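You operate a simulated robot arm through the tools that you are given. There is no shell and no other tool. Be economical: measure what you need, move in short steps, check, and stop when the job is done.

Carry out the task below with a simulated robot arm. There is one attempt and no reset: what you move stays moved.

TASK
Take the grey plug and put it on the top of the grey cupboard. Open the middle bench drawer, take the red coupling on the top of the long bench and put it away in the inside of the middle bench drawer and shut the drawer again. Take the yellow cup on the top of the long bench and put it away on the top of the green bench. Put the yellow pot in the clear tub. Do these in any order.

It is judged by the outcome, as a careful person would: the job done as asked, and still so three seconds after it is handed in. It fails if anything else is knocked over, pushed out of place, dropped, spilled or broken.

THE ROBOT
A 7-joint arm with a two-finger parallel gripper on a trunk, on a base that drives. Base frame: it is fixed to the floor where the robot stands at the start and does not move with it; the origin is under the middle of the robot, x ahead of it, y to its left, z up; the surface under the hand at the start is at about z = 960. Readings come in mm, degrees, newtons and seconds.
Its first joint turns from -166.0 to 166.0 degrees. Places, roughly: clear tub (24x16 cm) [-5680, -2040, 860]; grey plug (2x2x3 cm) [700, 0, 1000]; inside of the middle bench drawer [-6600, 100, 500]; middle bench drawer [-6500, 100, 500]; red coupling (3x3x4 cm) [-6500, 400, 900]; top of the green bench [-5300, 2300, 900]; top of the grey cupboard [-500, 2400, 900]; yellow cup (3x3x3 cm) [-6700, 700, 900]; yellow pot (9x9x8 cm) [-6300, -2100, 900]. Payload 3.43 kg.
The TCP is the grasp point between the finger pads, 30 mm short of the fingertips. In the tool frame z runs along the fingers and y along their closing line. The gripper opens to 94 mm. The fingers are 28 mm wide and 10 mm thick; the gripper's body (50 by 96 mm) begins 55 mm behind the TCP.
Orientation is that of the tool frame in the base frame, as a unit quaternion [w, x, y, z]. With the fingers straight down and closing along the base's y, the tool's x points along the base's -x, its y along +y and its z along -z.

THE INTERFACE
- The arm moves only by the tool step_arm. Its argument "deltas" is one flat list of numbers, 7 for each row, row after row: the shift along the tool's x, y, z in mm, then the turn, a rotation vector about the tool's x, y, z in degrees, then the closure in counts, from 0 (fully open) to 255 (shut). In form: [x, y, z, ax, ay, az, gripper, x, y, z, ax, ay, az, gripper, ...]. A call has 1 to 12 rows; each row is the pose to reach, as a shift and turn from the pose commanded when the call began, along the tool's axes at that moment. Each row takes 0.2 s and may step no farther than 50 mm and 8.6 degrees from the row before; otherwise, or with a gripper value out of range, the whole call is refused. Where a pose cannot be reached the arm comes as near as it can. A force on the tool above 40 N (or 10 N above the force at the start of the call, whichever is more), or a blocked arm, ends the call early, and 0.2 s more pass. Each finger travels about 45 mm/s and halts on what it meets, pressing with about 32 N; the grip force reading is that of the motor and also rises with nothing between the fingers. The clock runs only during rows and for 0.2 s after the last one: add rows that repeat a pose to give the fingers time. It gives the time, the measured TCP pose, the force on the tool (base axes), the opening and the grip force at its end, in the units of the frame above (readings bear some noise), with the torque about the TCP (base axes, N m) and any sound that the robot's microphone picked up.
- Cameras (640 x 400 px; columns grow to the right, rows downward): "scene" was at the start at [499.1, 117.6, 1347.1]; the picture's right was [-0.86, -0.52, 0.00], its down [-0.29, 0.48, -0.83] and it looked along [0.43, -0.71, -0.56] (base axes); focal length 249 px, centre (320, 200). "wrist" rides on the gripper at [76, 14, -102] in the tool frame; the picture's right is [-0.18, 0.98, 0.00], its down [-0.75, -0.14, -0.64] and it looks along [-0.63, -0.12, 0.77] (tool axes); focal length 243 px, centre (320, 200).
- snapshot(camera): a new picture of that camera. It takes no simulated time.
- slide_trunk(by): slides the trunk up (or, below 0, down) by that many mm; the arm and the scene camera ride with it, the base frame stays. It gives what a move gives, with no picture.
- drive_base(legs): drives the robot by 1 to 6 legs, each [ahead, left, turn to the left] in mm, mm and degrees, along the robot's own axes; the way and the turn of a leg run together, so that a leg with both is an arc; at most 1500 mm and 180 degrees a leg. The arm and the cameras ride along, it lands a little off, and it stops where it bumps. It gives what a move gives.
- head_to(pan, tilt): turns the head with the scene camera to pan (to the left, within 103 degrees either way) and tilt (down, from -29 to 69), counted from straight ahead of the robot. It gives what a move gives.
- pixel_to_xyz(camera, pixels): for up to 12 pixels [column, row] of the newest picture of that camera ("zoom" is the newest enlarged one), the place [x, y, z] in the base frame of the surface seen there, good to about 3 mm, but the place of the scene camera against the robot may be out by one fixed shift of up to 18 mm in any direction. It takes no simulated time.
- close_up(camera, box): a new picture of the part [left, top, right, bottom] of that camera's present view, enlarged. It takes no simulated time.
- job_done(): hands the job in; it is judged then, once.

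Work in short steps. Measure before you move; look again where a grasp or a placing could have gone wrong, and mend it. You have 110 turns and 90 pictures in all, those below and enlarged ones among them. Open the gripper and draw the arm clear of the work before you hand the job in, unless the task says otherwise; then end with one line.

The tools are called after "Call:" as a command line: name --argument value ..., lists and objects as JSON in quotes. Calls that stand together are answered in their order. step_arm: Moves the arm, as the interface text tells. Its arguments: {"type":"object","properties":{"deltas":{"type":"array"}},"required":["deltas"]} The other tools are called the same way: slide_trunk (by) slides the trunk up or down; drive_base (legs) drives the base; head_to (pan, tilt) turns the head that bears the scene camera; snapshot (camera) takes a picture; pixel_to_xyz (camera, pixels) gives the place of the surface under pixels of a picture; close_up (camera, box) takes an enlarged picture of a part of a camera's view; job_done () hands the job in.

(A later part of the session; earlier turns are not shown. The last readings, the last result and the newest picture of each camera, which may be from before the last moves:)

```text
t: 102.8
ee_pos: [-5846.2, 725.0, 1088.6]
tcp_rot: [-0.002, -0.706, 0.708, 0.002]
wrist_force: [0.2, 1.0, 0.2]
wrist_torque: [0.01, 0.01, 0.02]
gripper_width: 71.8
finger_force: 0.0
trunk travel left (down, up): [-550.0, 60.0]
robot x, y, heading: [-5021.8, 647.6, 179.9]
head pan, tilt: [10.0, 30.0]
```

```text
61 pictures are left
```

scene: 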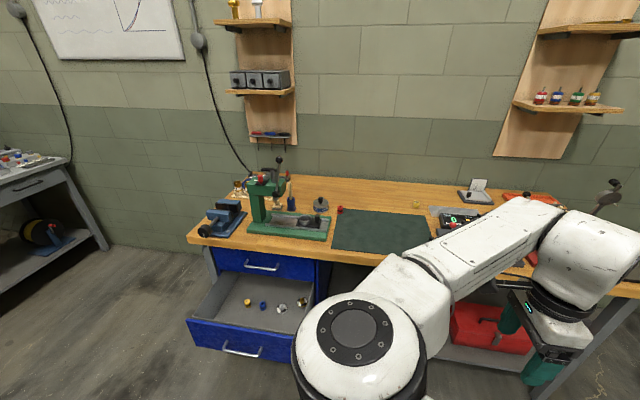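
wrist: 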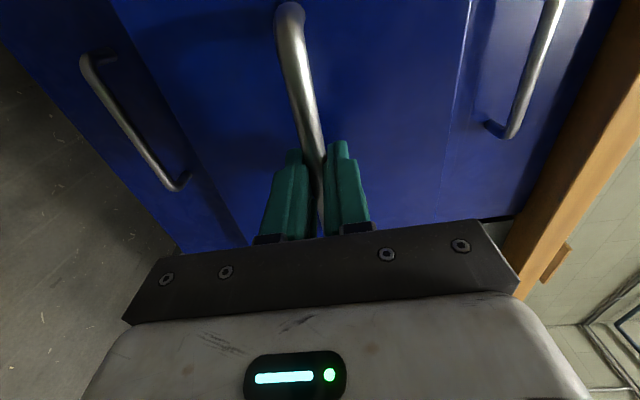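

I look down to see how far the base extends relative to the open drawer.

Call:
head_to --pan 30 --tilt 69

Call:
snapshot --camera "scene"

Call:
pixel_to_xyz --camera "scene" --pixels '[[320, 200], [200, 390], [400, 390], [100, 350], [350, 300]]'

```text
t: 103.8
ee_pos: [-5845.4, 724.4, 1089.2]
tcp_rot: [-0.001, -0.705, 0.709, 0.001]
wrist_force: [0.6, 0.8, 0.7]
wrist_torque: [0.04, 0.0, 0.04]
gripper_width: 71.9
finger_force: 0.1
trunk travel left (down, up): [-550.0, 60.0]
robot x, y, heading: [-5026.4, 644.8, 180.0]
head pan, tilt: [30.0, 68.8]
```

```text
60 pictures are left
```

scene: 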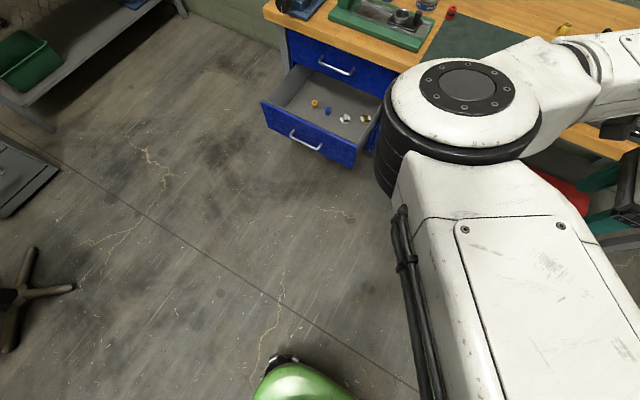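

```text
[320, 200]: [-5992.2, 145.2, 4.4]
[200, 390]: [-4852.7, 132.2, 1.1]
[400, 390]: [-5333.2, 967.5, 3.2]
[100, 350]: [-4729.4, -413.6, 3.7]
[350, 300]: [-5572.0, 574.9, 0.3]
```

Call:
pixel_to_xyz --camera "scene" --pixels '[[290, 356], [272, 362], [262, 380], [280, 375], [300, 368], [340, 390], [330, 380]]'

```text
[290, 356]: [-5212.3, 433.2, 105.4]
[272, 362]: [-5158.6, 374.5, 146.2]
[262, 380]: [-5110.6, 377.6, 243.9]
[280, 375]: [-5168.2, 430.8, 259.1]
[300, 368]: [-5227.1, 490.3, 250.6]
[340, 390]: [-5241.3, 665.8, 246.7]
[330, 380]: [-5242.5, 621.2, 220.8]
```

Base is compact (front ≈225 mm ahead, side ≈270). I look at the bench objects to check heights (press lever, red knob).

Call:
head_to --pan 15 --tilt 30

Call:
close_up --camera "scene" --box '[130, 140, 450, 340]'

```text
t: 104.9
ee_pos: [-5845.1, 724.4, 1090.2]
tcp_rot: [-0.001, -0.706, 0.708, 0.0]
wrist_force: [0.1, 1.0, 0.1]
wrist_torque: [0.01, 0.0, -0.01]
gripper_width: 71.9
finger_force: 0.1
trunk travel left (down, up): [-550.0, 60.0]
robot x, y, heading: [-5025.8, 647.3, 180.1]
head pan, tilt: [15.0, 30.0]
```

```text
2.00 times, centred on (290, 240) of scene
```

zoom: 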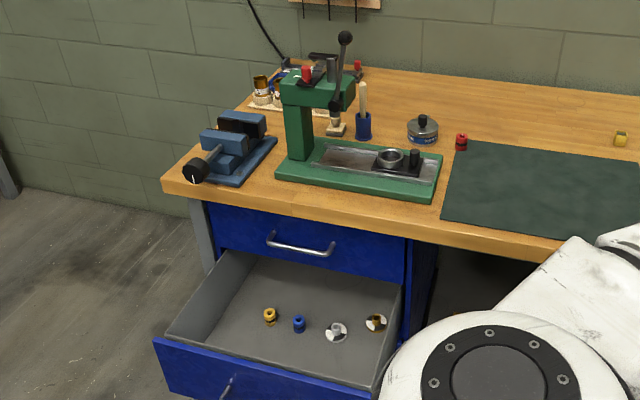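

Call:
pixel_to_xyz --camera "zoom" --pixels '[[345, 38], [338, 100], [330, 70], [362, 90], [365, 125], [424, 128], [422, 119], [461, 136], [461, 142], [435, 132], [622, 136], [415, 155]]'

```text
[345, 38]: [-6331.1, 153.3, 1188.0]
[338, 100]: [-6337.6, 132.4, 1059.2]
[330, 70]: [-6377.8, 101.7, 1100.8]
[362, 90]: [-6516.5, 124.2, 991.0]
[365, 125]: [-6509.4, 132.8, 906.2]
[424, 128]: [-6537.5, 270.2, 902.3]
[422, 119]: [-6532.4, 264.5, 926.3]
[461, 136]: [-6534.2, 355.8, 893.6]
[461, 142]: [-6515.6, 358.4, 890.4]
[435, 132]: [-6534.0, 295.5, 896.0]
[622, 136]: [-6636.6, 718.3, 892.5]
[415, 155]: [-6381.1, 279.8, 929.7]
```

Press lever is at y≈153, clear of the path. I swing the hand left to y≈360 and then drive ahead 680.

Call:
step_arm --deltas '[46, 0, 0, 0, 0, 0, 60, 92, 0, 0, 0, 0, 0, 60, 138, 0, 0, 0, 0, 0, 60, 184, 0, 0, 0, 0, 0, 60, 230, 0, 0, 0, 0, 0, 60, 276, 0, 0, 0, 0, 0, 60, 322, 0, 0, 0, 0, 0, 60, 366, 0, 0, 0, 0, 0, 60, 366, 0, 0, 0, 0, 0, 60]'

Call:
drive_base --legs '[[680, 0, 0]]'

Call:
snapshot --camera "wrist"

```text
t: 106.9
ee_pos: [-5846.2, 357.5, 1091.9]
tcp_rot: [-0.001, -0.706, 0.708, 0.001]
wrist_force: [0.4, -0.6, -0.1]
wrist_torque: [-0.01, -0.01, -0.01]
gripper_width: 71.8
finger_force: 0.0
trunk travel left (down, up): [-550.0, 60.0]
robot x, y, heading: [-5026.4, 647.7, 179.9]
head pan, tilt: [15.0, 30.0]
```

```text
t: 110.6
ee_pos: [-6528.1, 352.1, 1092.2]
tcp_rot: [0.003, 0.707, -0.707, -0.001]
wrist_force: [0.4, -0.7, 0.3]
wrist_torque: [0.01, -0.01, 0.03]
gripper_width: 71.8
finger_force: 0.1
trunk travel left (down, up): [-550.0, 60.0]
robot x, y, heading: [-5705.7, 642.2, -179.8]
head pan, tilt: [15.0, 30.0]
```

```text
58 pictures are left
```

wrist: 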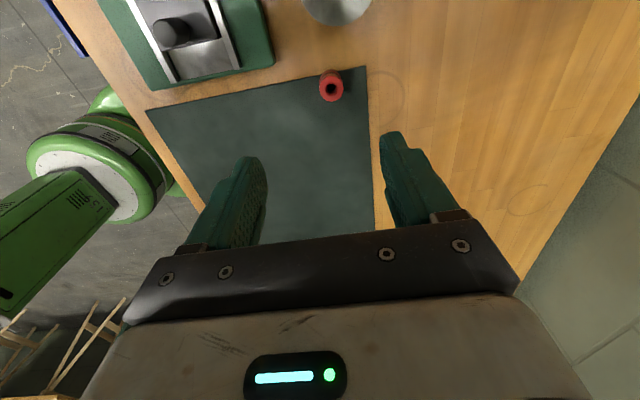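

Coupling seen at (331,85). I measure it and the tin's edge.

Call:
pixel_to_xyz --camera "wrist" --pixels '[[321, 86], [342, 84], [331, 98], [331, 74], [331, 95], [337, 22], [300, 150]]'

Call:
close_up --camera "wrist" --box '[270, 0, 400, 120]'

```text
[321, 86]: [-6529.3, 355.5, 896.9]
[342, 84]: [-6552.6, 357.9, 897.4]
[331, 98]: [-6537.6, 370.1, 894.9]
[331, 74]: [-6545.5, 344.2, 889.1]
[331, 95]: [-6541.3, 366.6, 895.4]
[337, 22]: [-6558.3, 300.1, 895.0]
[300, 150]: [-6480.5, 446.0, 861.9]
```

```text
3.33 times, centred on (335, 60) of wrist
```

zoom: 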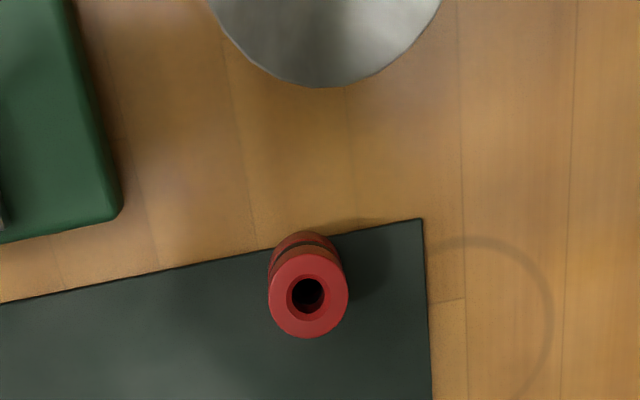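

Centre (-6541,357), top 897, mat 862. I go down with a stop just above to check.

Call:
step_arm --deltas '[-5, 13, 45, 0, 0, 0, 60, -5, 13, 90, 0, 0, 0, 60, -5, 13, 130, 0, 0, 0, 60, -5, 13, 130, 0, 0, 0, 60]'

Call:
snapshot --camera "wrist"

Call:
pixel_to_xyz --camera "wrist" --pixels '[[320, 115], [305, 125], [335, 125], [320, 140]]'

```text
t: 111.6
ee_pos: [-6543.1, 358.2, 960.7]
tcp_rot: [0.002, 0.707, -0.707, -0.001]
wrist_force: [-0.5, 0.8, -0.2]
wrist_torque: [0.0, 0.02, -0.02]
gripper_width: 71.8
finger_force: 0.0
trunk travel left (down, up): [-550.0, 60.0]
robot x, y, heading: [-5705.1, 646.4, -179.8]
head pan, tilt: [15.0, 30.0]
```

```text
56 pictures are left
```

wrist: 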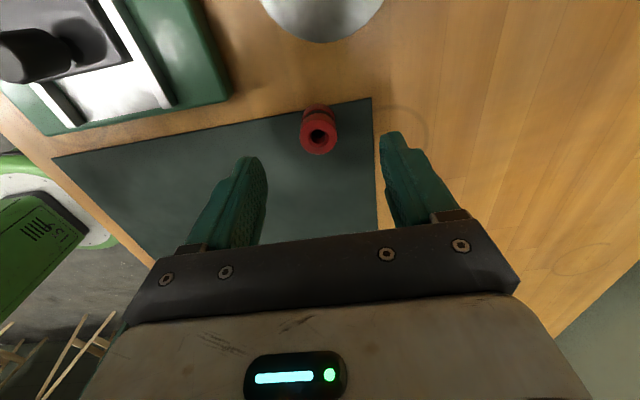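

```text
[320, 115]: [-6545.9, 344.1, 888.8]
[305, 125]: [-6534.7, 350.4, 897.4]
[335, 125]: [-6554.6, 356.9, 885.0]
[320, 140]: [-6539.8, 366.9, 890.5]
```

Aligned. Down 65 mm and close.

Call:
step_arm --deltas '[0, 0, 40, 0, 0, 0, 60, 0, 0, 65, 0, 0, 0, 60, 0, 0, 65, 0, 0, 0, 60, 0, 0, 65, 0, 0, 0, 150, 0, 0, 65, 0, 0, 0, 255, 0, 0, 65, 0, 0, 0, 255, 0, 0, 65, 0, 0, 0, 255, 0, 0, 65, 0, 0, 0, 255, 0, 0, 65, 0, 0, 0, 255]'

Call:
step_arm --deltas '[0, 0, -40, 0, 0, 0, 255, 0, 0, -80, 0, 0, 0, 255, 0, 0, -120, 0, 0, 0, 255, 0, 0, -160, 0, 0, 0, 255, 0, 0, -190, 0, 0, 0, 255]'

Call:
snapshot --camera "wrist"

```text
t: 113.6
ee_pos: [-6540.4, 357.8, 896.0]
tcp_rot: [0.003, 0.707, -0.707, 0.0]
wrist_force: [-1.0, 0.7, -0.7]
wrist_torque: [0.0, 0.0, -0.02]
gripper_width: 23.5
finger_force: 32.0
trunk travel left (down, up): [-550.0, 60.0]
robot x, y, heading: [-5708.3, 645.2, -179.5]
head pan, tilt: [15.0, 30.0]
```

```text
t: 114.8
ee_pos: [-6541.6, 359.9, 1086.6]
tcp_rot: [0.001, 0.708, -0.706, 0.0]
wrist_force: [-0.6, -0.1, 0.0]
wrist_torque: [-0.01, 0.02, 0.0]
gripper_width: 23.4
finger_force: 32.0
trunk travel left (down, up): [-550.0, 60.0]
robot x, y, heading: [-5707.0, 644.9, -179.9]
head pan, tilt: [15.0, 30.0]
```

```text
55 pictures are left
```

wrist: 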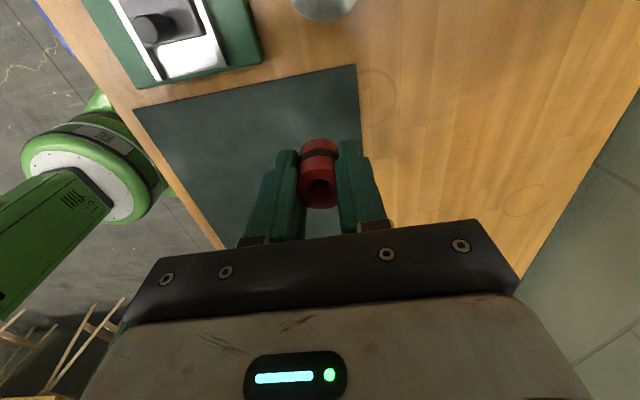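

Coupling held. I back off 395, go left 270 to bring the hand above the drawer, then lower the trunk 400 and look.

Call:
drive_base --legs '[[-397, 0, 0], [0, 270, 0]]'

Call:
slide_trunk --by -330

Call:
snapshot --camera "wrist"

Call:
head_to --pan 10 --tilt 50

Call:
snapshot --camera "scene"

```text
t: 118.8
ee_pos: [-6145.6, 87.5, 1086.5]
tcp_rot: [0.001, 0.708, -0.706, -0.001]
wrist_force: [0.0, -0.5, 0.1]
wrist_torque: [0.03, 0.03, 0.02]
gripper_width: 23.7
finger_force: 31.9
trunk travel left (down, up): [-550.0, 60.0]
robot x, y, heading: [-5309.8, 378.3, -179.6]
head pan, tilt: [15.0, 30.0]
```

```text
t: 122.1
ee_pos: [-6146.0, 87.3, 756.0]
tcp_rot: [0.001, 0.709, -0.706, 0.0]
wrist_force: [0.4, -0.3, -1.0]
wrist_torque: [-0.04, -0.01, -0.04]
gripper_width: 23.5
finger_force: 32.2
trunk travel left (down, up): [-220.0, 390.0]
robot x, y, heading: [-5311.8, 376.2, -179.7]
head pan, tilt: [15.0, 30.0]
```

```text
54 pictures are left
```

wrist: 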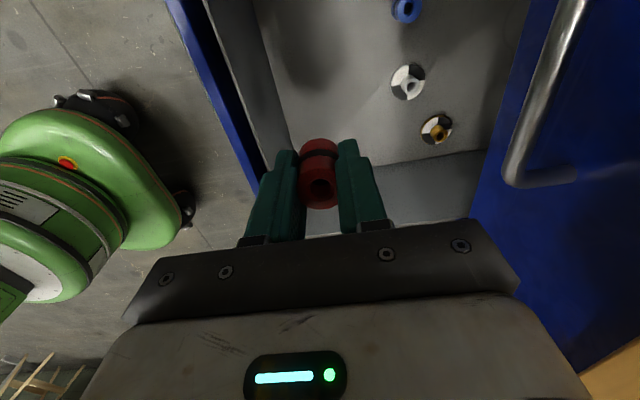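

```text
t: 122.9
ee_pos: [-6146.5, 87.4, 755.6]
tcp_rot: [0.001, 0.708, -0.706, 0.0]
wrist_force: [0.8, -0.9, -0.2]
wrist_torque: [-0.02, 0.0, 0.02]
gripper_width: 23.4
finger_force: 31.9
trunk travel left (down, up): [-220.0, 390.0]
robot x, y, heading: [-5310.9, 374.7, -180.0]
head pan, tilt: [10.0, 50.0]
```

```text
53 pictures are left
```

scene: 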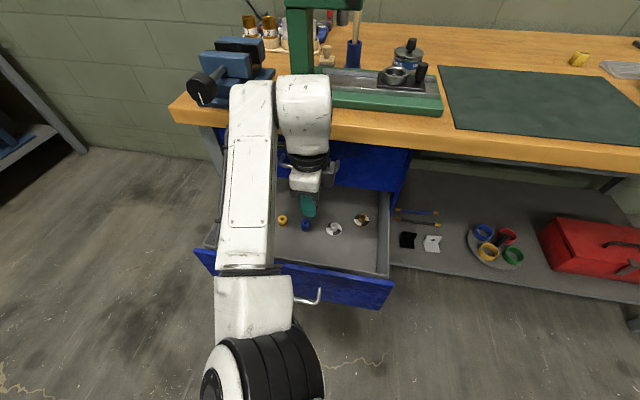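

The forearm is now on the left; I measure its distance from the bench edge before lowering.

Call:
pixel_to_xyz --camera "scene" --pixels '[[300, 78], [325, 85], [280, 85], [245, 90], [235, 120], [328, 130], [310, 145], [300, 175], [320, 165], [285, 162], [250, 200], [252, 300]]'

Call:
pixel_to_xyz --camera "wrist" --pixels '[[330, 60], [300, 100], [240, 80], [185, 40], [405, 85], [435, 132], [260, 40], [540, 170], [480, 150]]'

```text
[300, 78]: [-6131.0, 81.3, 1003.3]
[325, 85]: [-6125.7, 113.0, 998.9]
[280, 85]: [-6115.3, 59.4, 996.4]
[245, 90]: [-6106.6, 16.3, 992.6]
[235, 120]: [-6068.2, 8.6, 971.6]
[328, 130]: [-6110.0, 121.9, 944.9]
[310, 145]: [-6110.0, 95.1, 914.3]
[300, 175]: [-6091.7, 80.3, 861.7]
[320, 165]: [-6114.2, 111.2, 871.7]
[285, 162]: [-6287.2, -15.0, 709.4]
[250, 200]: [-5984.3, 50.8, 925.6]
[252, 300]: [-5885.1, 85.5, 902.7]
```

```text
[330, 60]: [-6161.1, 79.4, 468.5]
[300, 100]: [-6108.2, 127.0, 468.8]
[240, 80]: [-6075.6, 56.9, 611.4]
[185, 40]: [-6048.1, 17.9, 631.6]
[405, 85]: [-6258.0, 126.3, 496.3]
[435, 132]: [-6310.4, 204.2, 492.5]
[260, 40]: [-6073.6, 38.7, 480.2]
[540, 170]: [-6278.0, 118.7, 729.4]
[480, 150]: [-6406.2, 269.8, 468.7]
```

The forearm would hit the drawer rim if I lowered only with the trunk. So I keep the trunk and lower with the arm 150, then check.

Call:
step_arm --deltas '[0, 0, 40, 0, 0, 0, 255, 0, 0, 80, 0, 0, 0, 255, 0, 0, 120, 0, 0, 0, 255, 0, 0, 120, 0, 0, 0, 255]'

Call:
snapshot --camera "scene"

Call:
pixel_to_xyz --camera "scene" --pixels '[[300, 110], [245, 120], [250, 150], [250, 200], [250, 250], [252, 300], [290, 280], [270, 230]]'

```text
t: 123.9
ee_pos: [-6145.0, 87.3, 636.3]
tcp_rot: [0.002, 0.709, -0.705, -0.001]
wrist_force: [0.3, 0.1, -0.3]
wrist_torque: [-0.01, 0.03, 0.01]
gripper_width: 23.3
finger_force: 31.6
trunk travel left (down, up): [-220.0, 390.0]
robot x, y, heading: [-5309.3, 377.4, -180.2]
head pan, tilt: [10.0, 50.0]
```

```text
52 pictures are left
```

scene: 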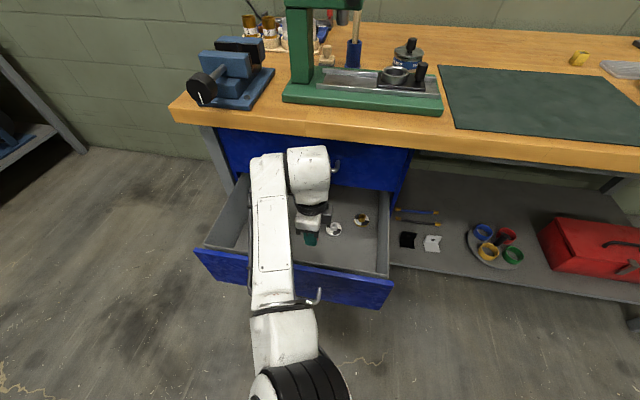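

```text
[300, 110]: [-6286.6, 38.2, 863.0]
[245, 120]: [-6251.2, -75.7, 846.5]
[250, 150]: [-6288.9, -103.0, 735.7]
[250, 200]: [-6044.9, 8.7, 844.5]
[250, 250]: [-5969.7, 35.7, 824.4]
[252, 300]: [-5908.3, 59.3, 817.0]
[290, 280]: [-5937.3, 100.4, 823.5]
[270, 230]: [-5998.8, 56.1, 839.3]
```

The forearm bottom would come near the rim. I raise the trunk 150 and go down by the arm to steepen the forearm.

Call:
slide_trunk --by 150

Call:
step_arm --deltas '[0, 0, 45, 0, 0, 0, 255, 0, 0, 90, 0, 0, 0, 255, 0, 0, 135, 0, 0, 0, 255, 0, 0, 180, 0, 0, 0, 255, 0, 0, 180, 0, 0, 0, 255]'

Call:
snapshot --camera "scene"

Call:
pixel_to_xyz --camera "scene" --pixels '[[300, 200], [275, 200], [270, 220], [275, 240], [275, 260], [280, 280], [280, 300], [285, 320]]'

```text
t: 125.6
ee_pos: [-6145.3, 88.8, 786.0]
tcp_rot: [0.001, 0.709, -0.706, 0.0]
wrist_force: [-0.2, 0.7, -0.4]
wrist_torque: [-0.04, 0.01, 0.01]
gripper_width: 23.4
finger_force: 32.0
trunk travel left (down, up): [-370.0, 240.0]
robot x, y, heading: [-5312.6, 375.4, -179.8]
head pan, tilt: [10.0, 50.0]
```

```text
t: 126.8
ee_pos: [-6145.1, 87.5, 605.6]
tcp_rot: [0.002, 0.708, -0.706, -0.001]
wrist_force: [0.7, -0.2, -0.2]
wrist_torque: [0.01, 0.0, 0.01]
gripper_width: 23.6
finger_force: 31.7
trunk travel left (down, up): [-370.0, 240.0]
robot x, y, heading: [-5312.3, 377.4, -179.7]
head pan, tilt: [10.0, 50.0]
```

```text
51 pictures are left
```

scene: 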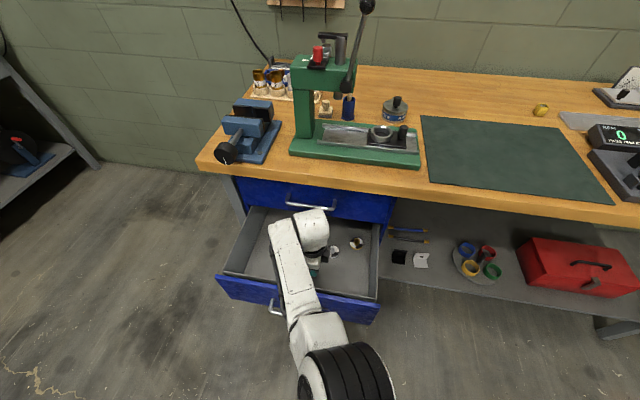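

```text
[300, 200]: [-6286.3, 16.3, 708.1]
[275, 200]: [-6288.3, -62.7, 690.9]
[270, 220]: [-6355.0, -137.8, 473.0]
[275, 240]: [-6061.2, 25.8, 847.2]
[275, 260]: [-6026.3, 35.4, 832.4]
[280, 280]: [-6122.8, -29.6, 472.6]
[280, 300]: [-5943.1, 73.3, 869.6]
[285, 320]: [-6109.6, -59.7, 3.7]
```

Now the forearm slopes up toward the body: it should clear the rim. I go down 95 more.

Call:
step_arm --deltas '[0, 0, 40, 0, 0, 0, 255, 0, 0, 80, 0, 0, 0, 255, 0, 0, 95, 0, 0, 0, 255, 0, 0, 95, 0, 0, 0, 255]'

Call:
close_up --camera "scene" --box '[200, 180, 420, 340]'

Call:
snapshot --camera "wrist"

```text
t: 127.8
ee_pos: [-6125.7, 104.1, 526.6]
tcp_rot: [0.003, 0.707, -0.707, 0.0]
wrist_force: [0.1, -0.2, 0.5]
wrist_torque: [0.05, -0.03, -0.04]
gripper_width: 23.6
finger_force: 32.0
out of reach, approached as far as the arm can: row 2, 3, 4
trunk travel left (down, up): [-370.0, 240.0]
robot x, y, heading: [-5309.5, 375.6, -179.8]
head pan, tilt: [10.0, 50.0]
```

```text
2.50 times, centred on (310, 260) of scene
```

zoom: 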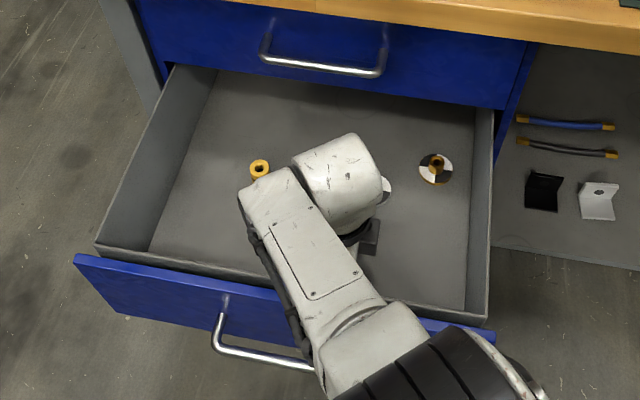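

```text
49 pictures are left
```

wrist: 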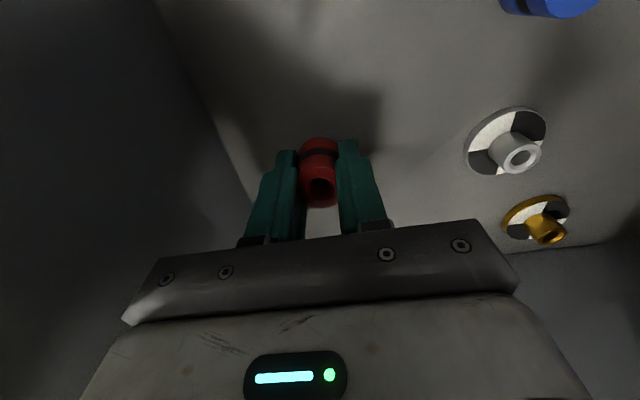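

Reach limit at z 526.6, at (-6126,104) – still a good spot. I lower the remaining ~22 mm with the trunk.

Call:
slide_trunk --by -20

Call:
pixel_to_xyz --camera "wrist" --pixels '[[310, 100], [400, 200], [320, 145], [320, 170]]'

```text
t: 128.5
ee_pos: [-6124.2, 104.5, 507.1]
tcp_rot: [0.001, 0.707, -0.707, -0.001]
wrist_force: [-0.7, -0.1, 0.1]
wrist_torque: [0.02, -0.01, 0.01]
gripper_width: 23.6
finger_force: 31.9
trunk travel left (down, up): [-350.0, 260.0]
robot x, y, heading: [-5311.3, 376.6, -179.9]
head pan, tilt: [10.0, 50.0]
```

```text
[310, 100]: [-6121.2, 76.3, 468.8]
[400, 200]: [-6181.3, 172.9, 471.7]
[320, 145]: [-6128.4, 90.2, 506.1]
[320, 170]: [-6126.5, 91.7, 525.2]
```

4 mm more, then open.

Call:
slide_trunk --by -4

Call:
step_arm --deltas '[0, 0, 0, 0, 0, 0, 220, 0, 0, 0, 0, 0, 0, 180, 0, 0, 0, 0, 0, 0, 150, 0, 0, 0, 0, 0, 0, 130, 0, 0, 0, 0, 0, 0, 130]'

Call:
slide_trunk --by 150

Call:
snapshot --camera "wrist"

```text
t: 129.0
ee_pos: [-6123.8, 103.9, 503.4]
tcp_rot: [0.002, 0.707, -0.707, 0.0]
wrist_force: [-0.1, -0.6, -0.4]
wrist_torque: [-0.01, 0.0, -0.02]
gripper_width: 23.7
finger_force: 31.9
trunk travel left (down, up): [-346.0, 264.0]
robot x, y, heading: [-5313.7, 374.9, -180.0]
head pan, tilt: [10.0, 50.0]
```

```text
t: 130.2
ee_pos: [-6123.7, 103.7, 502.6]
tcp_rot: [0.002, 0.708, -0.706, -0.001]
wrist_force: [-0.1, -0.6, 0.6]
wrist_torque: [-0.02, -0.05, 0.01]
gripper_width: 46.1
finger_force: 0.1
trunk travel left (down, up): [-346.0, 264.0]
robot x, y, heading: [-5310.8, 378.3, -179.7]
head pan, tilt: [10.0, 50.0]
```

```text
t: 132.0
ee_pos: [-6125.1, 103.8, 652.9]
tcp_rot: [0.001, 0.707, -0.707, -0.002]
wrist_force: [0.5, -0.5, -0.5]
wrist_torque: [-0.01, -0.01, 0.03]
gripper_width: 46.2
finger_force: 0.1
trunk travel left (down, up): [-496.0, 114.0]
robot x, y, heading: [-5312.3, 376.2, -179.8]
head pan, tilt: [10.0, 50.0]
```

```text
48 pictures are left
```

wrist: 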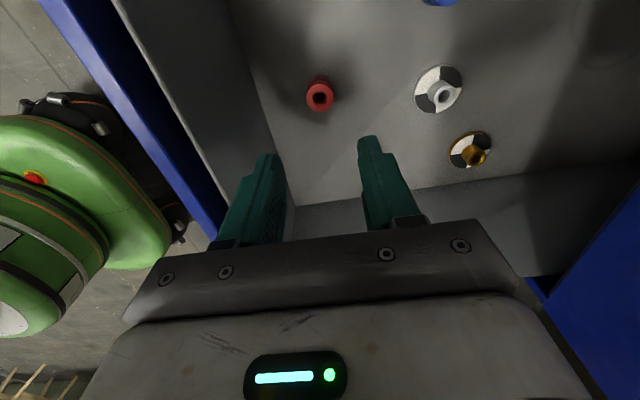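

The coupling stands in the drawer at (319,95). I raise clear, back off, and tilt the tool to point at the drawer front to push it shut.

Call:
slide_trunk --by 110

Call:
drive_base --legs '[[-330, 50, 0]]'

Call:
step_arm --deltas '[0, 0, 0, -8.2, 0, 0, 255, 0, 0, 0, -16.4, 0, 0, 255, 0, 0, 0, -24.6, 0, 0, 255, 0, 0, 0, -32.8, 0, 0, 255, 0, 0, 0, -41, 0, 0, 255, 0, 0, 0, -49.2, 0, 0, 255, 0, 0, 0, -57.4, 0, 0, 255, 0, 0, 0, -65.6, 0, 0, 255, 0, 0, 0, -73.8, 0, 0, 255, 0, 0, 0, -82, 0, 0, 255, 0, 0, 0, -90, 0, 0, 255, 0, 0, 0, -90, 0, 0, 255]'

```text
t: 133.4
ee_pos: [-6124.7, 105.2, 762.4]
tcp_rot: [0.002, 0.708, -0.706, -0.001]
wrist_force: [0.5, 0.2, 0.2]
wrist_torque: [0.01, 0.01, 0.0]
gripper_width: 46.1
finger_force: 0.1
trunk travel left (down, up): [-606.0, 4.0]
robot x, y, heading: [-5310.2, 379.6, -179.6]
head pan, tilt: [10.0, 50.0]
```

```text
t: 135.6
ee_pos: [-5791.9, 56.2, 763.3]
tcp_rot: [0.003, 0.708, -0.706, -0.001]
wrist_force: [0.1, -1.0, -0.5]
wrist_torque: [0.01, -0.02, 0.01]
gripper_width: 45.9
finger_force: 0.1
trunk travel left (down, up): [-606.0, 4.0]
robot x, y, heading: [-4978.4, 329.0, -179.7]
head pan, tilt: [10.0, 50.0]
```

```text
t: 138.2
ee_pos: [-5851.0, 99.0, 882.1]
tcp_rot: [0.375, 0.601, -0.591, -0.386]
wrist_force: [-0.7, -0.1, -0.3]
wrist_torque: [-0.01, 0.02, -0.02]
gripper_width: 0.1
finger_force: 32.0
out of reach, approached as far as the arm can: row 6, 7, 8, 9, 10, 11, 12
trunk travel left (down, up): [-606.0, 4.0]
robot x, y, heading: [-4977.3, 328.7, -179.6]
head pan, tilt: [10.0, 50.0]
```

Tilt is 64°, enough so that tips lead the body. I lower the trunk 274 to bring tips to z≈595 (above the handle bar) and look.

Call:
slide_trunk --by -272

Call:
drive_base --legs '[[100, 45, 0]]'

Call:
snapshot --camera "wrist"

Call:
snapshot --camera "scene"

```text
t: 141.0
ee_pos: [-5850.6, 100.2, 608.7]
tcp_rot: [0.375, 0.601, -0.592, -0.385]
wrist_force: [0.0, -0.3, -0.9]
wrist_torque: [-0.02, 0.01, 0.01]
gripper_width: 0.0
finger_force: 31.9
trunk travel left (down, up): [-334.0, 276.0]
robot x, y, heading: [-4979.2, 327.6, -179.3]
head pan, tilt: [10.0, 50.0]
```

```text
t: 142.2
ee_pos: [-5951.1, 53.9, 609.3]
tcp_rot: [0.375, 0.6, -0.593, -0.384]
wrist_force: [0.3, -0.2, 1.0]
wrist_torque: [0.0, 0.02, 0.01]
gripper_width: 0.3
finger_force: 31.8
trunk travel left (down, up): [-334.0, 276.0]
robot x, y, heading: [-5081.0, 285.5, -179.8]
head pan, tilt: [10.0, 50.0]
```

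```text
47 pictures are left
```

wrist: 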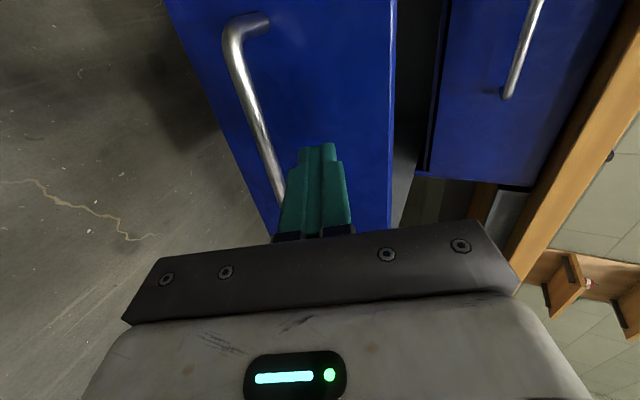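

```text
46 pictures are left
```

scene: 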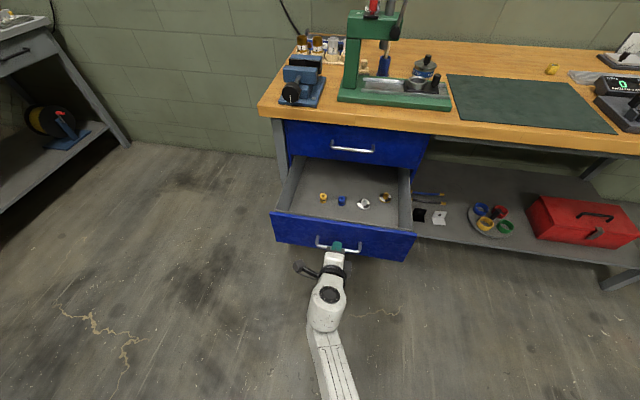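

Fingertips are above the handle bar facing the panel. I push by driving forward in short legs.

Call:
drive_base --legs '[[60, 0, 0], [50, 0, 0], [60, 0, 0], [60, 0, 0], [50, 0, 0]]'

Call:
snapshot --camera "wrist"

Call:
snapshot --camera "scene"

```text
t: 145.3
ee_pos: [-6230.6, 52.6, 609.5]
tcp_rot: [0.375, 0.6, -0.593, -0.385]
wrist_force: [-0.1, -0.4, 0.7]
wrist_torque: [-0.02, -0.01, 0.01]
gripper_width: 0.3
finger_force: 32.2
trunk travel left (down, up): [-334.0, 276.0]
robot x, y, heading: [-5359.0, 278.8, -179.7]
head pan, tilt: [10.0, 50.0]
```

```text
45 pictures are left
```

wrist: 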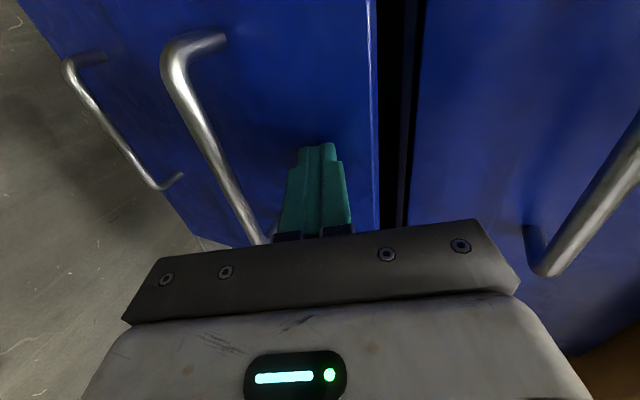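

```text
44 pictures are left
```

scene: 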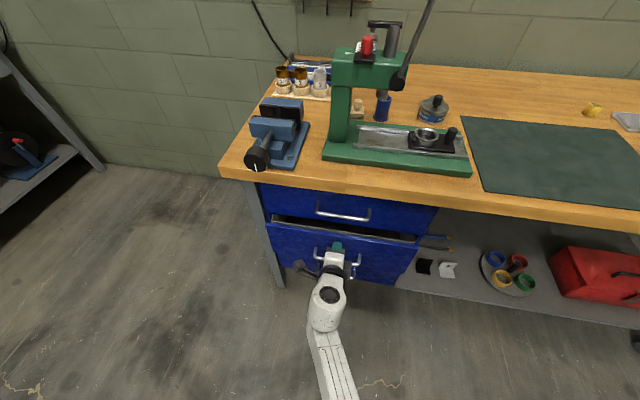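

Nearly shut, about 38 mm remain. I drive 36 more and measure panel faces.

Call:
drive_base --legs '[[36, 0, 0]]'

Call:
snapshot --camera "wrist"

Call:
pixel_to_xyz --camera "wrist" --pixels '[[330, 60], [340, 100], [280, 50], [450, 100], [470, 60], [80, 50], [130, 60]]'

```text
t: 146.2
ee_pos: [-6266.8, 52.8, 609.8]
tcp_rot: [0.375, 0.601, -0.592, -0.385]
wrist_force: [-0.4, 0.6, 0.2]
wrist_torque: [-0.05, 0.0, 0.01]
gripper_width: 0.3
finger_force: 32.0
trunk travel left (down, up): [-334.0, 276.0]
robot x, y, heading: [-5395.4, 278.7, -179.6]
head pan, tilt: [10.0, 50.0]
```

```text
43 pictures are left
```

wrist: 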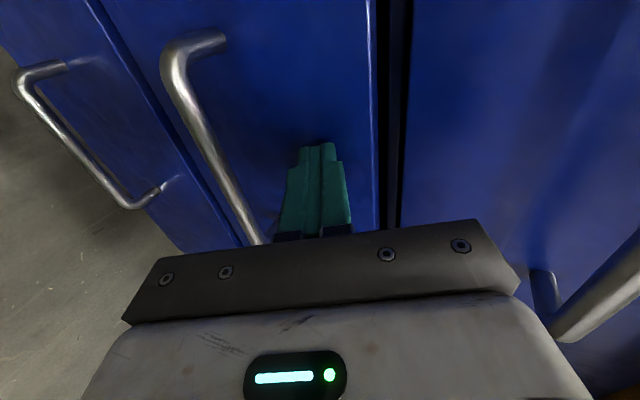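

```text
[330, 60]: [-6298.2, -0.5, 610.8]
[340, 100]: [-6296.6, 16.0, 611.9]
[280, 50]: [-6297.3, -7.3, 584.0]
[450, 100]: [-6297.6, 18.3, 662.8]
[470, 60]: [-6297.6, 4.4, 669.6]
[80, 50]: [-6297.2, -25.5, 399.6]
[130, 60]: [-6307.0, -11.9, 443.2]
```

All fronts flush at x≈-6297. A 2 mm press for seating, then I back off and raise the trunk.

Call:
step_arm --deltas '[0, 0, 3, 0, 0, 0, 255, 0, 0, 3, 0, 0, 0, 255, 0, 0, -3, 0, 0, 0, 255]'

Call:
drive_base --legs '[[-300, 0, 0], [0, -350, 0]]'

Call:
slide_trunk --by 270

Call:
step_arm --deltas '[0, 0, 0, 8.2, 0, 0, 100, 0, 0, 0, 16.4, 0, 0, 60, 0, 0, 0, 24.6, 0, 0, 60, 0, 0, 0, 32.8, 0, 0, 60, 0, 0, 0, 41, 0, 0, 60, 0, 0, 0, 49.2, 0, 0, 60, 0, 0, 0, 57.4, 0, 0, 60, 0, 0, 0, 64.7, 0, 0, 60, 0, 0, 0, 64.7, 0, 0, 60]'

Call:
snapshot --camera "scene"

```text
t: 147.0
ee_pos: [-6263.5, 51.5, 611.7]
tcp_rot: [0.374, 0.601, -0.592, -0.385]
wrist_force: [-0.3, -0.5, 0.2]
wrist_torque: [0.02, 0.06, 0.0]
gripper_width: 0.0
finger_force: 31.8
trunk travel left (down, up): [-334.0, 276.0]
robot x, y, heading: [-5395.2, 280.1, -179.5]
head pan, tilt: [10.0, 50.0]
```

```text
t: 150.9
ee_pos: [-5965.5, 407.9, 611.8]
tcp_rot: [0.374, 0.6, -0.593, -0.385]
wrist_force: [0.1, -0.3, -0.2]
wrist_torque: [-0.02, 0.03, -0.01]
gripper_width: 0.0
finger_force: 32.4
trunk travel left (down, up): [-334.0, 276.0]
robot x, y, heading: [-5095.8, 634.1, -179.6]
head pan, tilt: [10.0, 50.0]
```

```text
t: 153.7
ee_pos: [-5966.0, 408.0, 880.8]
tcp_rot: [0.375, 0.599, -0.593, -0.386]
wrist_force: [-0.3, -0.5, -0.4]
wrist_torque: [-0.01, 0.03, 0.0]
gripper_width: 0.0
finger_force: 31.9
trunk travel left (down, up): [-604.0, 6.0]
robot x, y, heading: [-5094.2, 630.5, -179.7]
head pan, tilt: [10.0, 50.0]
```

```text
t: 155.7
ee_pos: [-5966.5, 408.2, 881.6]
tcp_rot: [-0.006, 0.707, -0.707, -0.007]
wrist_force: [0.6, 0.5, 0.3]
wrist_torque: [0.02, -0.01, 0.03]
gripper_width: 72.0
finger_force: 0.1
trunk travel left (down, up): [-604.0, 6.0]
robot x, y, heading: [-5097.3, 633.5, -179.5]
head pan, tilt: [10.0, 50.0]
```

```text
42 pictures are left
```

scene: 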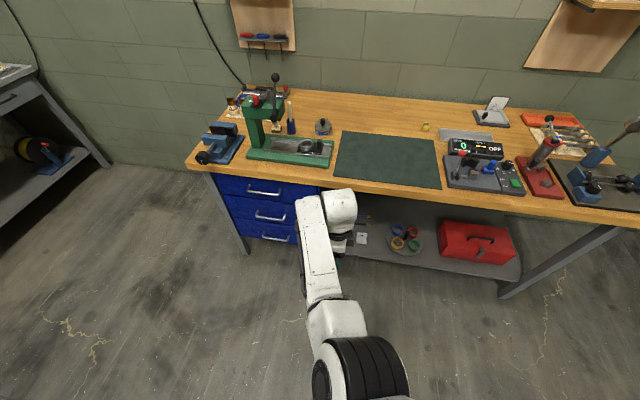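

Drawers are all shut. Cup at (425,127) and a lever device beside it; I measure heights and raise the arm 200.

Call:
pixel_to_xyz --camera "scene" --pixels '[[425, 126], [463, 153], [468, 136], [475, 147], [489, 165], [540, 150], [495, 102], [632, 128]]'

Call:
step_arm --deltas '[0, 0, -45, 0, 0.5, 0, 60, 0, 0, -90, 0, 1, 0, 60, 0, 0, -135, 0, 1, 0, 60, 0, 0, -180, 0, 1, 0, 60, 0, 0, -220, 0, 1, 0, 60, 0, 0, -220, 0, 1, 0, 60]'

```text
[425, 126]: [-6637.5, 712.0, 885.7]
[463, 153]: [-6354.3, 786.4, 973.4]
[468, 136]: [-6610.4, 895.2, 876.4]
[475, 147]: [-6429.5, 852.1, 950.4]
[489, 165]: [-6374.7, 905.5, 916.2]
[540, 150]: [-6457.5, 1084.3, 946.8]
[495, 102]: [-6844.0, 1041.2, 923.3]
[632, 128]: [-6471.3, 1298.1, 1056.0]
```

```text
t: 157.1
ee_pos: [-5963.7, 403.9, 1102.1]
tcp_rot: [0.002, 0.708, -0.706, -0.001]
wrist_force: [-0.6, 0.4, -0.2]
wrist_torque: [-0.01, -0.01, 0.0]
gripper_width: 72.0
finger_force: 0.1
trunk travel left (down, up): [-604.0, 6.0]
robot x, y, heading: [-5092.6, 638.1, -179.7]
head pan, tilt: [10.0, 50.0]
```

Everything on the path is below 980 while the tips are at 1072. I drive right 310 and ahead 680.

Call:
drive_base --legs '[[0, -310, 0], [680, 0, 0]]'

Call:
snapshot --camera "wrist"

```text
t: 162.5
ee_pos: [-6648.3, 712.1, 1102.6]
tcp_rot: [0.002, 0.708, -0.706, -0.002]
wrist_force: [-0.3, -0.4, -0.2]
wrist_torque: [-0.03, -0.03, 0.01]
gripper_width: 72.0
finger_force: 0.0
trunk travel left (down, up): [-604.0, 6.0]
robot x, y, heading: [-5779.6, 940.5, -179.6]
head pan, tilt: [10.0, 50.0]
```

```text
41 pictures are left
```

wrist: 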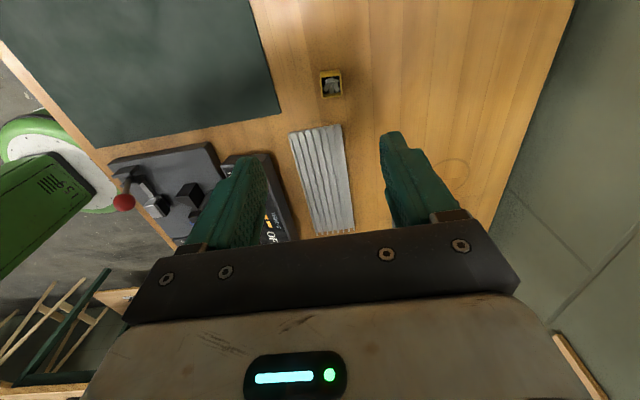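

Cup at (331,83); I zoom and measure it.

Call:
close_up --camera "wrist" --box '[290, 50, 370, 100]'

Call:
pixel_to_xyz --camera "wrist" --pixels '[[322, 86], [340, 83], [331, 95], [331, 72], [360, 100], [320, 150]]'

```text
8.00 times, centred on (330, 75) of wrist
```

zoom: 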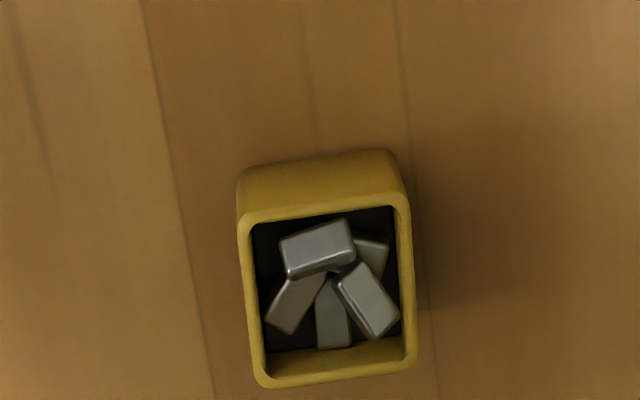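

```text
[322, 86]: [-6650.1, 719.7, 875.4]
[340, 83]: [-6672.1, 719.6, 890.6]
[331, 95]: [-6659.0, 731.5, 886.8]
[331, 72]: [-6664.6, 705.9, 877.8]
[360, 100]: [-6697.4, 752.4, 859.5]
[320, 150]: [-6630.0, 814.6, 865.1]
```

The cup holds small metal pieces, so it must stay level and move smoothly. I measure its rim.

Call:
pixel_to_xyz --camera "zoom" --pixels '[[248, 290], [408, 290], [320, 215], [335, 378], [245, 222], [400, 212], [268, 380], [408, 365]]'

```text
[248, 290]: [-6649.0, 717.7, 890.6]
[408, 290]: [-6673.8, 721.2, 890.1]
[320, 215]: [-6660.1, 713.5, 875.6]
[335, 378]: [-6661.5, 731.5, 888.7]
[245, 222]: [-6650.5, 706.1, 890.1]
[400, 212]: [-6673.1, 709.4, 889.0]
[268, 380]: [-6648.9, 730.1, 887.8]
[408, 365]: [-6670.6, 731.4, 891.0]
```

Cup centre (-6661,719), rim 891. Down in even steps, then a gentle close.

Call:
step_arm --deltas '[-7, 13, 40, 0, 0, 0, 60, -7, 13, 85, 0, 0, 0, 60, -7, 13, 130, 0, 0, 0, 60, -7, 13, 165, 0, 0, 0, 60, -7, 13, 190, 0, 0, 0, 60, -7, 13, 208, 0, 0, 0, 60, -7, 13, 208, 0, 0, 0, 60]'

Call:
snapshot --camera "wrist"

```text
t: 164.1
ee_pos: [-6662.2, 717.4, 893.0]
tcp_rot: [0.001, 0.707, -0.707, -0.002]
wrist_force: [-0.2, -0.1, 0.2]
wrist_torque: [0.0, 0.0, -0.03]
gripper_width: 71.6
finger_force: 0.1
trunk travel left (down, up): [-604.0, 6.0]
robot x, y, heading: [-5781.2, 942.6, -179.3]
head pan, tilt: [10.0, 50.0]
```

```text
39 pictures are left
```

wrist: 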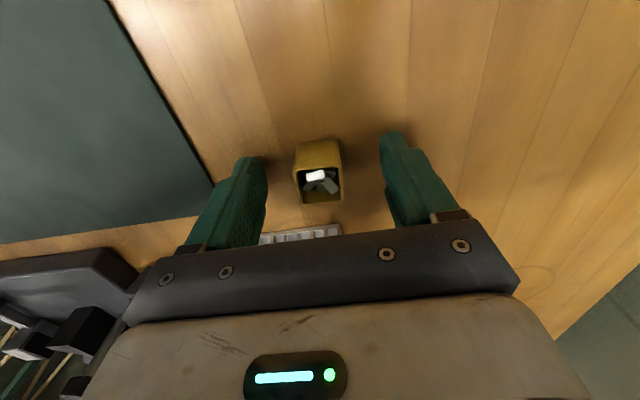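

The cup is centred between the fingers. I close and lift gently.

Call:
step_arm --deltas '[0, 0, 0, 0, 0, 0, 100, 0, 0, 0, 0, 0, 0, 130, 0, 0, 0, 0, 0, 0, 150, 0, 0, 0, 0, 0, 0, 170, 0, 0, 0, 0, 0, 0, 190, 0, 0, 0, 0, 0, 0, 220, 0, 0, 0, 0, 0, 0, 255, 0, 0, 0, 0, 0, 0, 255, 0, 0, 0, 0, 0, 0, 255]'

Call:
step_arm --deltas '[0, 0, -8, 0, 0, 0, 255, 0, 0, -25, 0, 0, 0, 255, 0, 0, -50, 0, 0, 0, 255, 0, 0, -80, 0, 0, 0, 255, 0, 0, -110, 0, 0, 0, 255, 0, 0, -140, 0, 0, 0, 255, 0, 0, -165, 0, 0, 0, 255, 0, 0, -185, 0, 0, 0, 255, 0, 0, -195, 0, 0, 0, 255]'

Call:
snapshot --camera "wrist"

```text
t: 166.1
ee_pos: [-6662.3, 717.0, 894.9]
tcp_rot: [0.002, 0.708, -0.706, -0.003]
wrist_force: [1.1, -0.3, 8.1]
wrist_torque: [-0.02, -0.1, -0.03]
gripper_width: 25.2
finger_force: 31.5
trunk travel left (down, up): [-604.0, 6.0]
robot x, y, heading: [-5782.0, 942.3, -179.9]
head pan, tilt: [10.0, 50.0]
```

```text
t: 168.1
ee_pos: [-6661.2, 718.0, 1089.1]
tcp_rot: [0.001, 0.708, -0.706, -0.002]
wrist_force: [-1.4, -0.3, -0.7]
wrist_torque: [-0.01, 0.03, 0.03]
gripper_width: 25.1
finger_force: 31.7
trunk travel left (down, up): [-604.0, 6.0]
robot x, y, heading: [-5776.4, 942.1, -179.7]
head pan, tilt: [10.0, 50.0]
```

```text
38 pictures are left
```

wrist: 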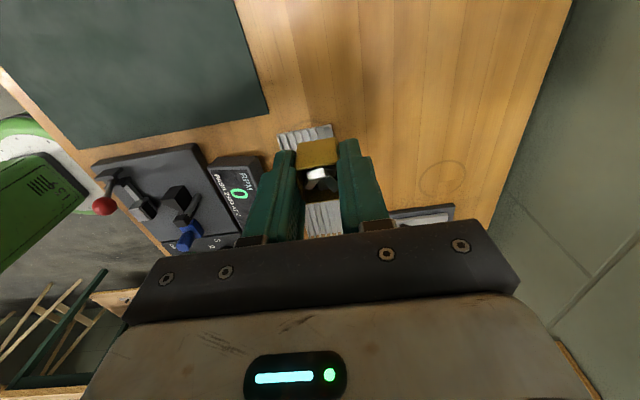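

Cup held with contents. I back away from the bench, shift left, turn right 90° to face the green bench and look.

Call:
drive_base --legs '[[-580, 0, 0], [0, 250, 0], [0, 0, -45], [0, 0, -45]]'

Call:
head_to --pan 0 --tilt 30

Call:
snapshot --camera "scene"

Call:
close_up --camera "wrist" --box '[240, 110, 400, 210]'

```text
t: 176.9
ee_pos: [-5431.7, 1578.0, 1089.6]
tcp_rot: [0.0, -0.006, 1.0, 0.003]
wrist_force: [0.4, 0.2, -0.3]
wrist_torque: [-0.01, 0.0, 0.02]
gripper_width: 25.1
finger_force: 31.8
trunk travel left (down, up): [-604.0, 6.0]
robot x, y, heading: [-5198.8, 698.5, 91.4]
head pan, tilt: [10.0, 50.0]
```

```text
t: 177.8
ee_pos: [-5432.1, 1576.4, 1088.6]
tcp_rot: [-0.001, -0.006, 1.0, 0.003]
wrist_force: [0.6, 0.7, -0.4]
wrist_torque: [0.01, 0.01, -0.02]
gripper_width: 25.5
finger_force: 31.8
trunk travel left (down, up): [-604.0, 6.0]
robot x, y, heading: [-5196.4, 700.6, 90.7]
head pan, tilt: [0.0, 30.0]
```

```text
37 pictures are left
```

scene: 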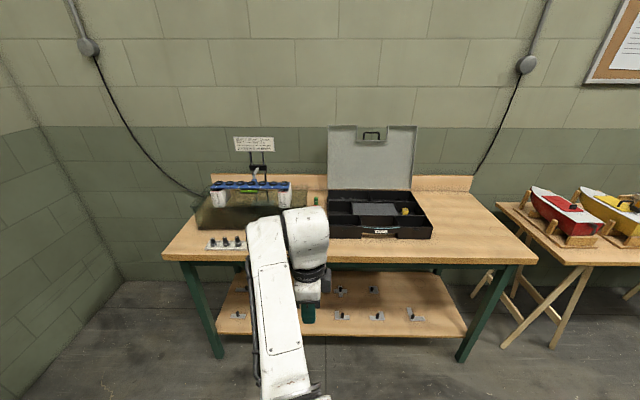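

```text
4.00 times, centred on (320, 160) of wrist
```

zoom: 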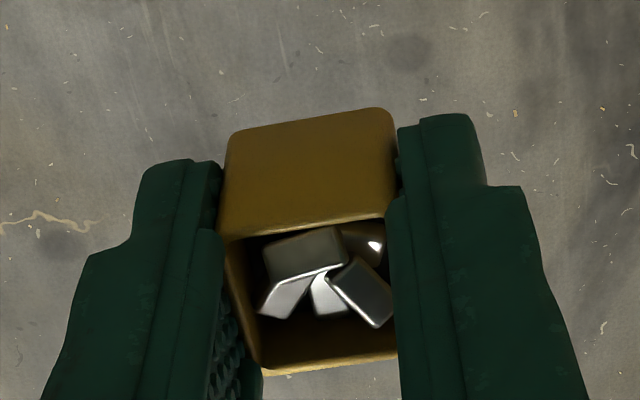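

Contents still inside. The bench's right part, around (470,225), is free; I measure.

Call:
pixel_to_xyz --camera "scene" --pixels '[[470, 225], [460, 245], [490, 235], [430, 228], [530, 258], [430, 262], [260, 222], [240, 245], [380, 250], [500, 210], [372, 130], [330, 245]]'

```text
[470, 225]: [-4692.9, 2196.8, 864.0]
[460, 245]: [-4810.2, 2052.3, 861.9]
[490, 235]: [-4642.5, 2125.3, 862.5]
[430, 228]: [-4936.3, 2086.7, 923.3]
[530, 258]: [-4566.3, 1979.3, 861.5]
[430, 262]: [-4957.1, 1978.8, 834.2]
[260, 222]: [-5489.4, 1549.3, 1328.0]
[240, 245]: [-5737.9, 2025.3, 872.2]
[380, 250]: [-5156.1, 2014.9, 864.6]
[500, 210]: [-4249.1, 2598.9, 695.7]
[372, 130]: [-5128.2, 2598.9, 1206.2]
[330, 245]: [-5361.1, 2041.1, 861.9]
```

I drive right 710, then ahead 590, to bring the cup above (-4720,2170).

Call:
drive_base --legs '[[0, -710, 0], [590, 0, 0]]'

Call:
snapshot --camera "wrist"

Call:
pixel_to_xyz --camera "wrist" --pixels '[[320, 90], [320, 60], [380, 100], [260, 100], [200, 150], [450, 150]]'

```text
t: 184.6
ee_pos: [-4734.2, 2180.0, 1089.3]
tcp_rot: [-0.001, -0.006, 1.0, 0.003]
wrist_force: [0.7, -0.3, -0.4]
wrist_torque: [0.03, 0.0, -0.02]
gripper_width: 25.0
finger_force: 32.1
trunk travel left (down, up): [-604.0, 6.0]
robot x, y, heading: [-4503.6, 1300.3, 90.7]
head pan, tilt: [0.0, 30.0]
```

```text
35 pictures are left
```

wrist: 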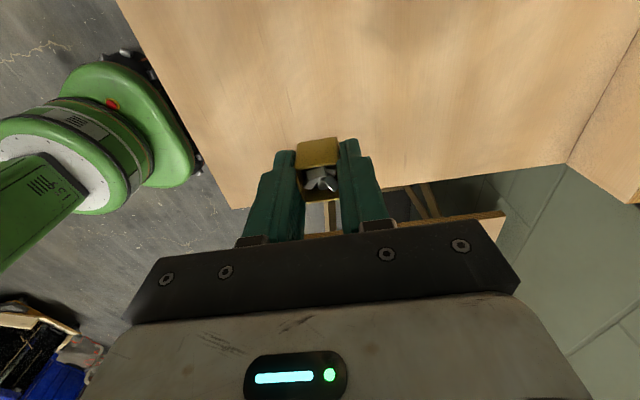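

```text
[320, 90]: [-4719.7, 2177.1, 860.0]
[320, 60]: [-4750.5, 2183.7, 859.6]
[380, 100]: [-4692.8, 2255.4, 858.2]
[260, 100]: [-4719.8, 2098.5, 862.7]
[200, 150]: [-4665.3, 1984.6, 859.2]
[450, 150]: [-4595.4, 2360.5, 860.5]
```

Surface z≈860; the cup's foot is ~34.5 below TCP. I lower 188 smoothly and then creep.

Call:
step_arm --deltas '[0, 0, 15, 0, 0, 0, 255, 0, 0, 45, 0, 0, 0, 255, 0, 0, 80, 0, 0, 0, 255, 0, 0, 115, 0, 0, 0, 255, 0, 0, 145, 0, 0, 0, 255, 0, 0, 168, 0, 0, 0, 255, 0, 0, 182, 0, 0, 0, 255, 0, 0, 188, 0, 0, 0, 255, 0, 0, 190, 0, 0, 0, 255, 0, 0, 190, 0, 0, 0, 255]'

Call:
step_arm --deltas '[0, 0, 1.5, 0, 0, 0, 255, 0, 0, 3, 0, 0, 0, 255, 0, 0, 3, 0, 0, 0, 255]'

```text
t: 186.8
ee_pos: [-4733.6, 2180.6, 899.6]
tcp_rot: [0.0, -0.006, 1.0, 0.002]
wrist_force: [-0.4, 0.0, -1.4]
wrist_torque: [0.03, -0.02, 0.0]
gripper_width: 25.3
finger_force: 32.2
trunk travel left (down, up): [-604.0, 6.0]
robot x, y, heading: [-4505.6, 1299.0, 91.2]
head pan, tilt: [0.0, 30.0]
```

```text
t: 187.6
ee_pos: [-4734.4, 2180.8, 896.6]
tcp_rot: [0.0, -0.005, 1.0, 0.003]
wrist_force: [0.0, -0.3, -1.8]
wrist_torque: [-0.01, -0.01, 0.01]
gripper_width: 25.4
finger_force: 31.7
trunk travel left (down, up): [-604.0, 6.0]
robot x, y, heading: [-4500.7, 1300.6, 90.8]
head pan, tilt: [0.0, 30.0]
```

No contact yet; creep 3 mm more.

Call:
step_arm --deltas '[0, 0, 1, 0, 0, 0, 255, 0, 0, 2, 0, 0, 0, 255, 0, 0, 2.5, 0, 0, 0, 255, 0, 0, 2.5, 0, 0, 0, 255]'

```text
t: 188.6
ee_pos: [-4733.1, 2181.4, 894.7]
tcp_rot: [-0.001, -0.005, 1.0, 0.004]
wrist_force: [0.1, -3.0, 9.3]
wrist_torque: [-0.26, -0.03, 0.0]
gripper_width: 25.1
finger_force: 32.0
trunk travel left (down, up): [-604.0, 6.0]
robot x, y, heading: [-4504.8, 1300.1, 90.9]
head pan, tilt: [0.0, 30.0]
```

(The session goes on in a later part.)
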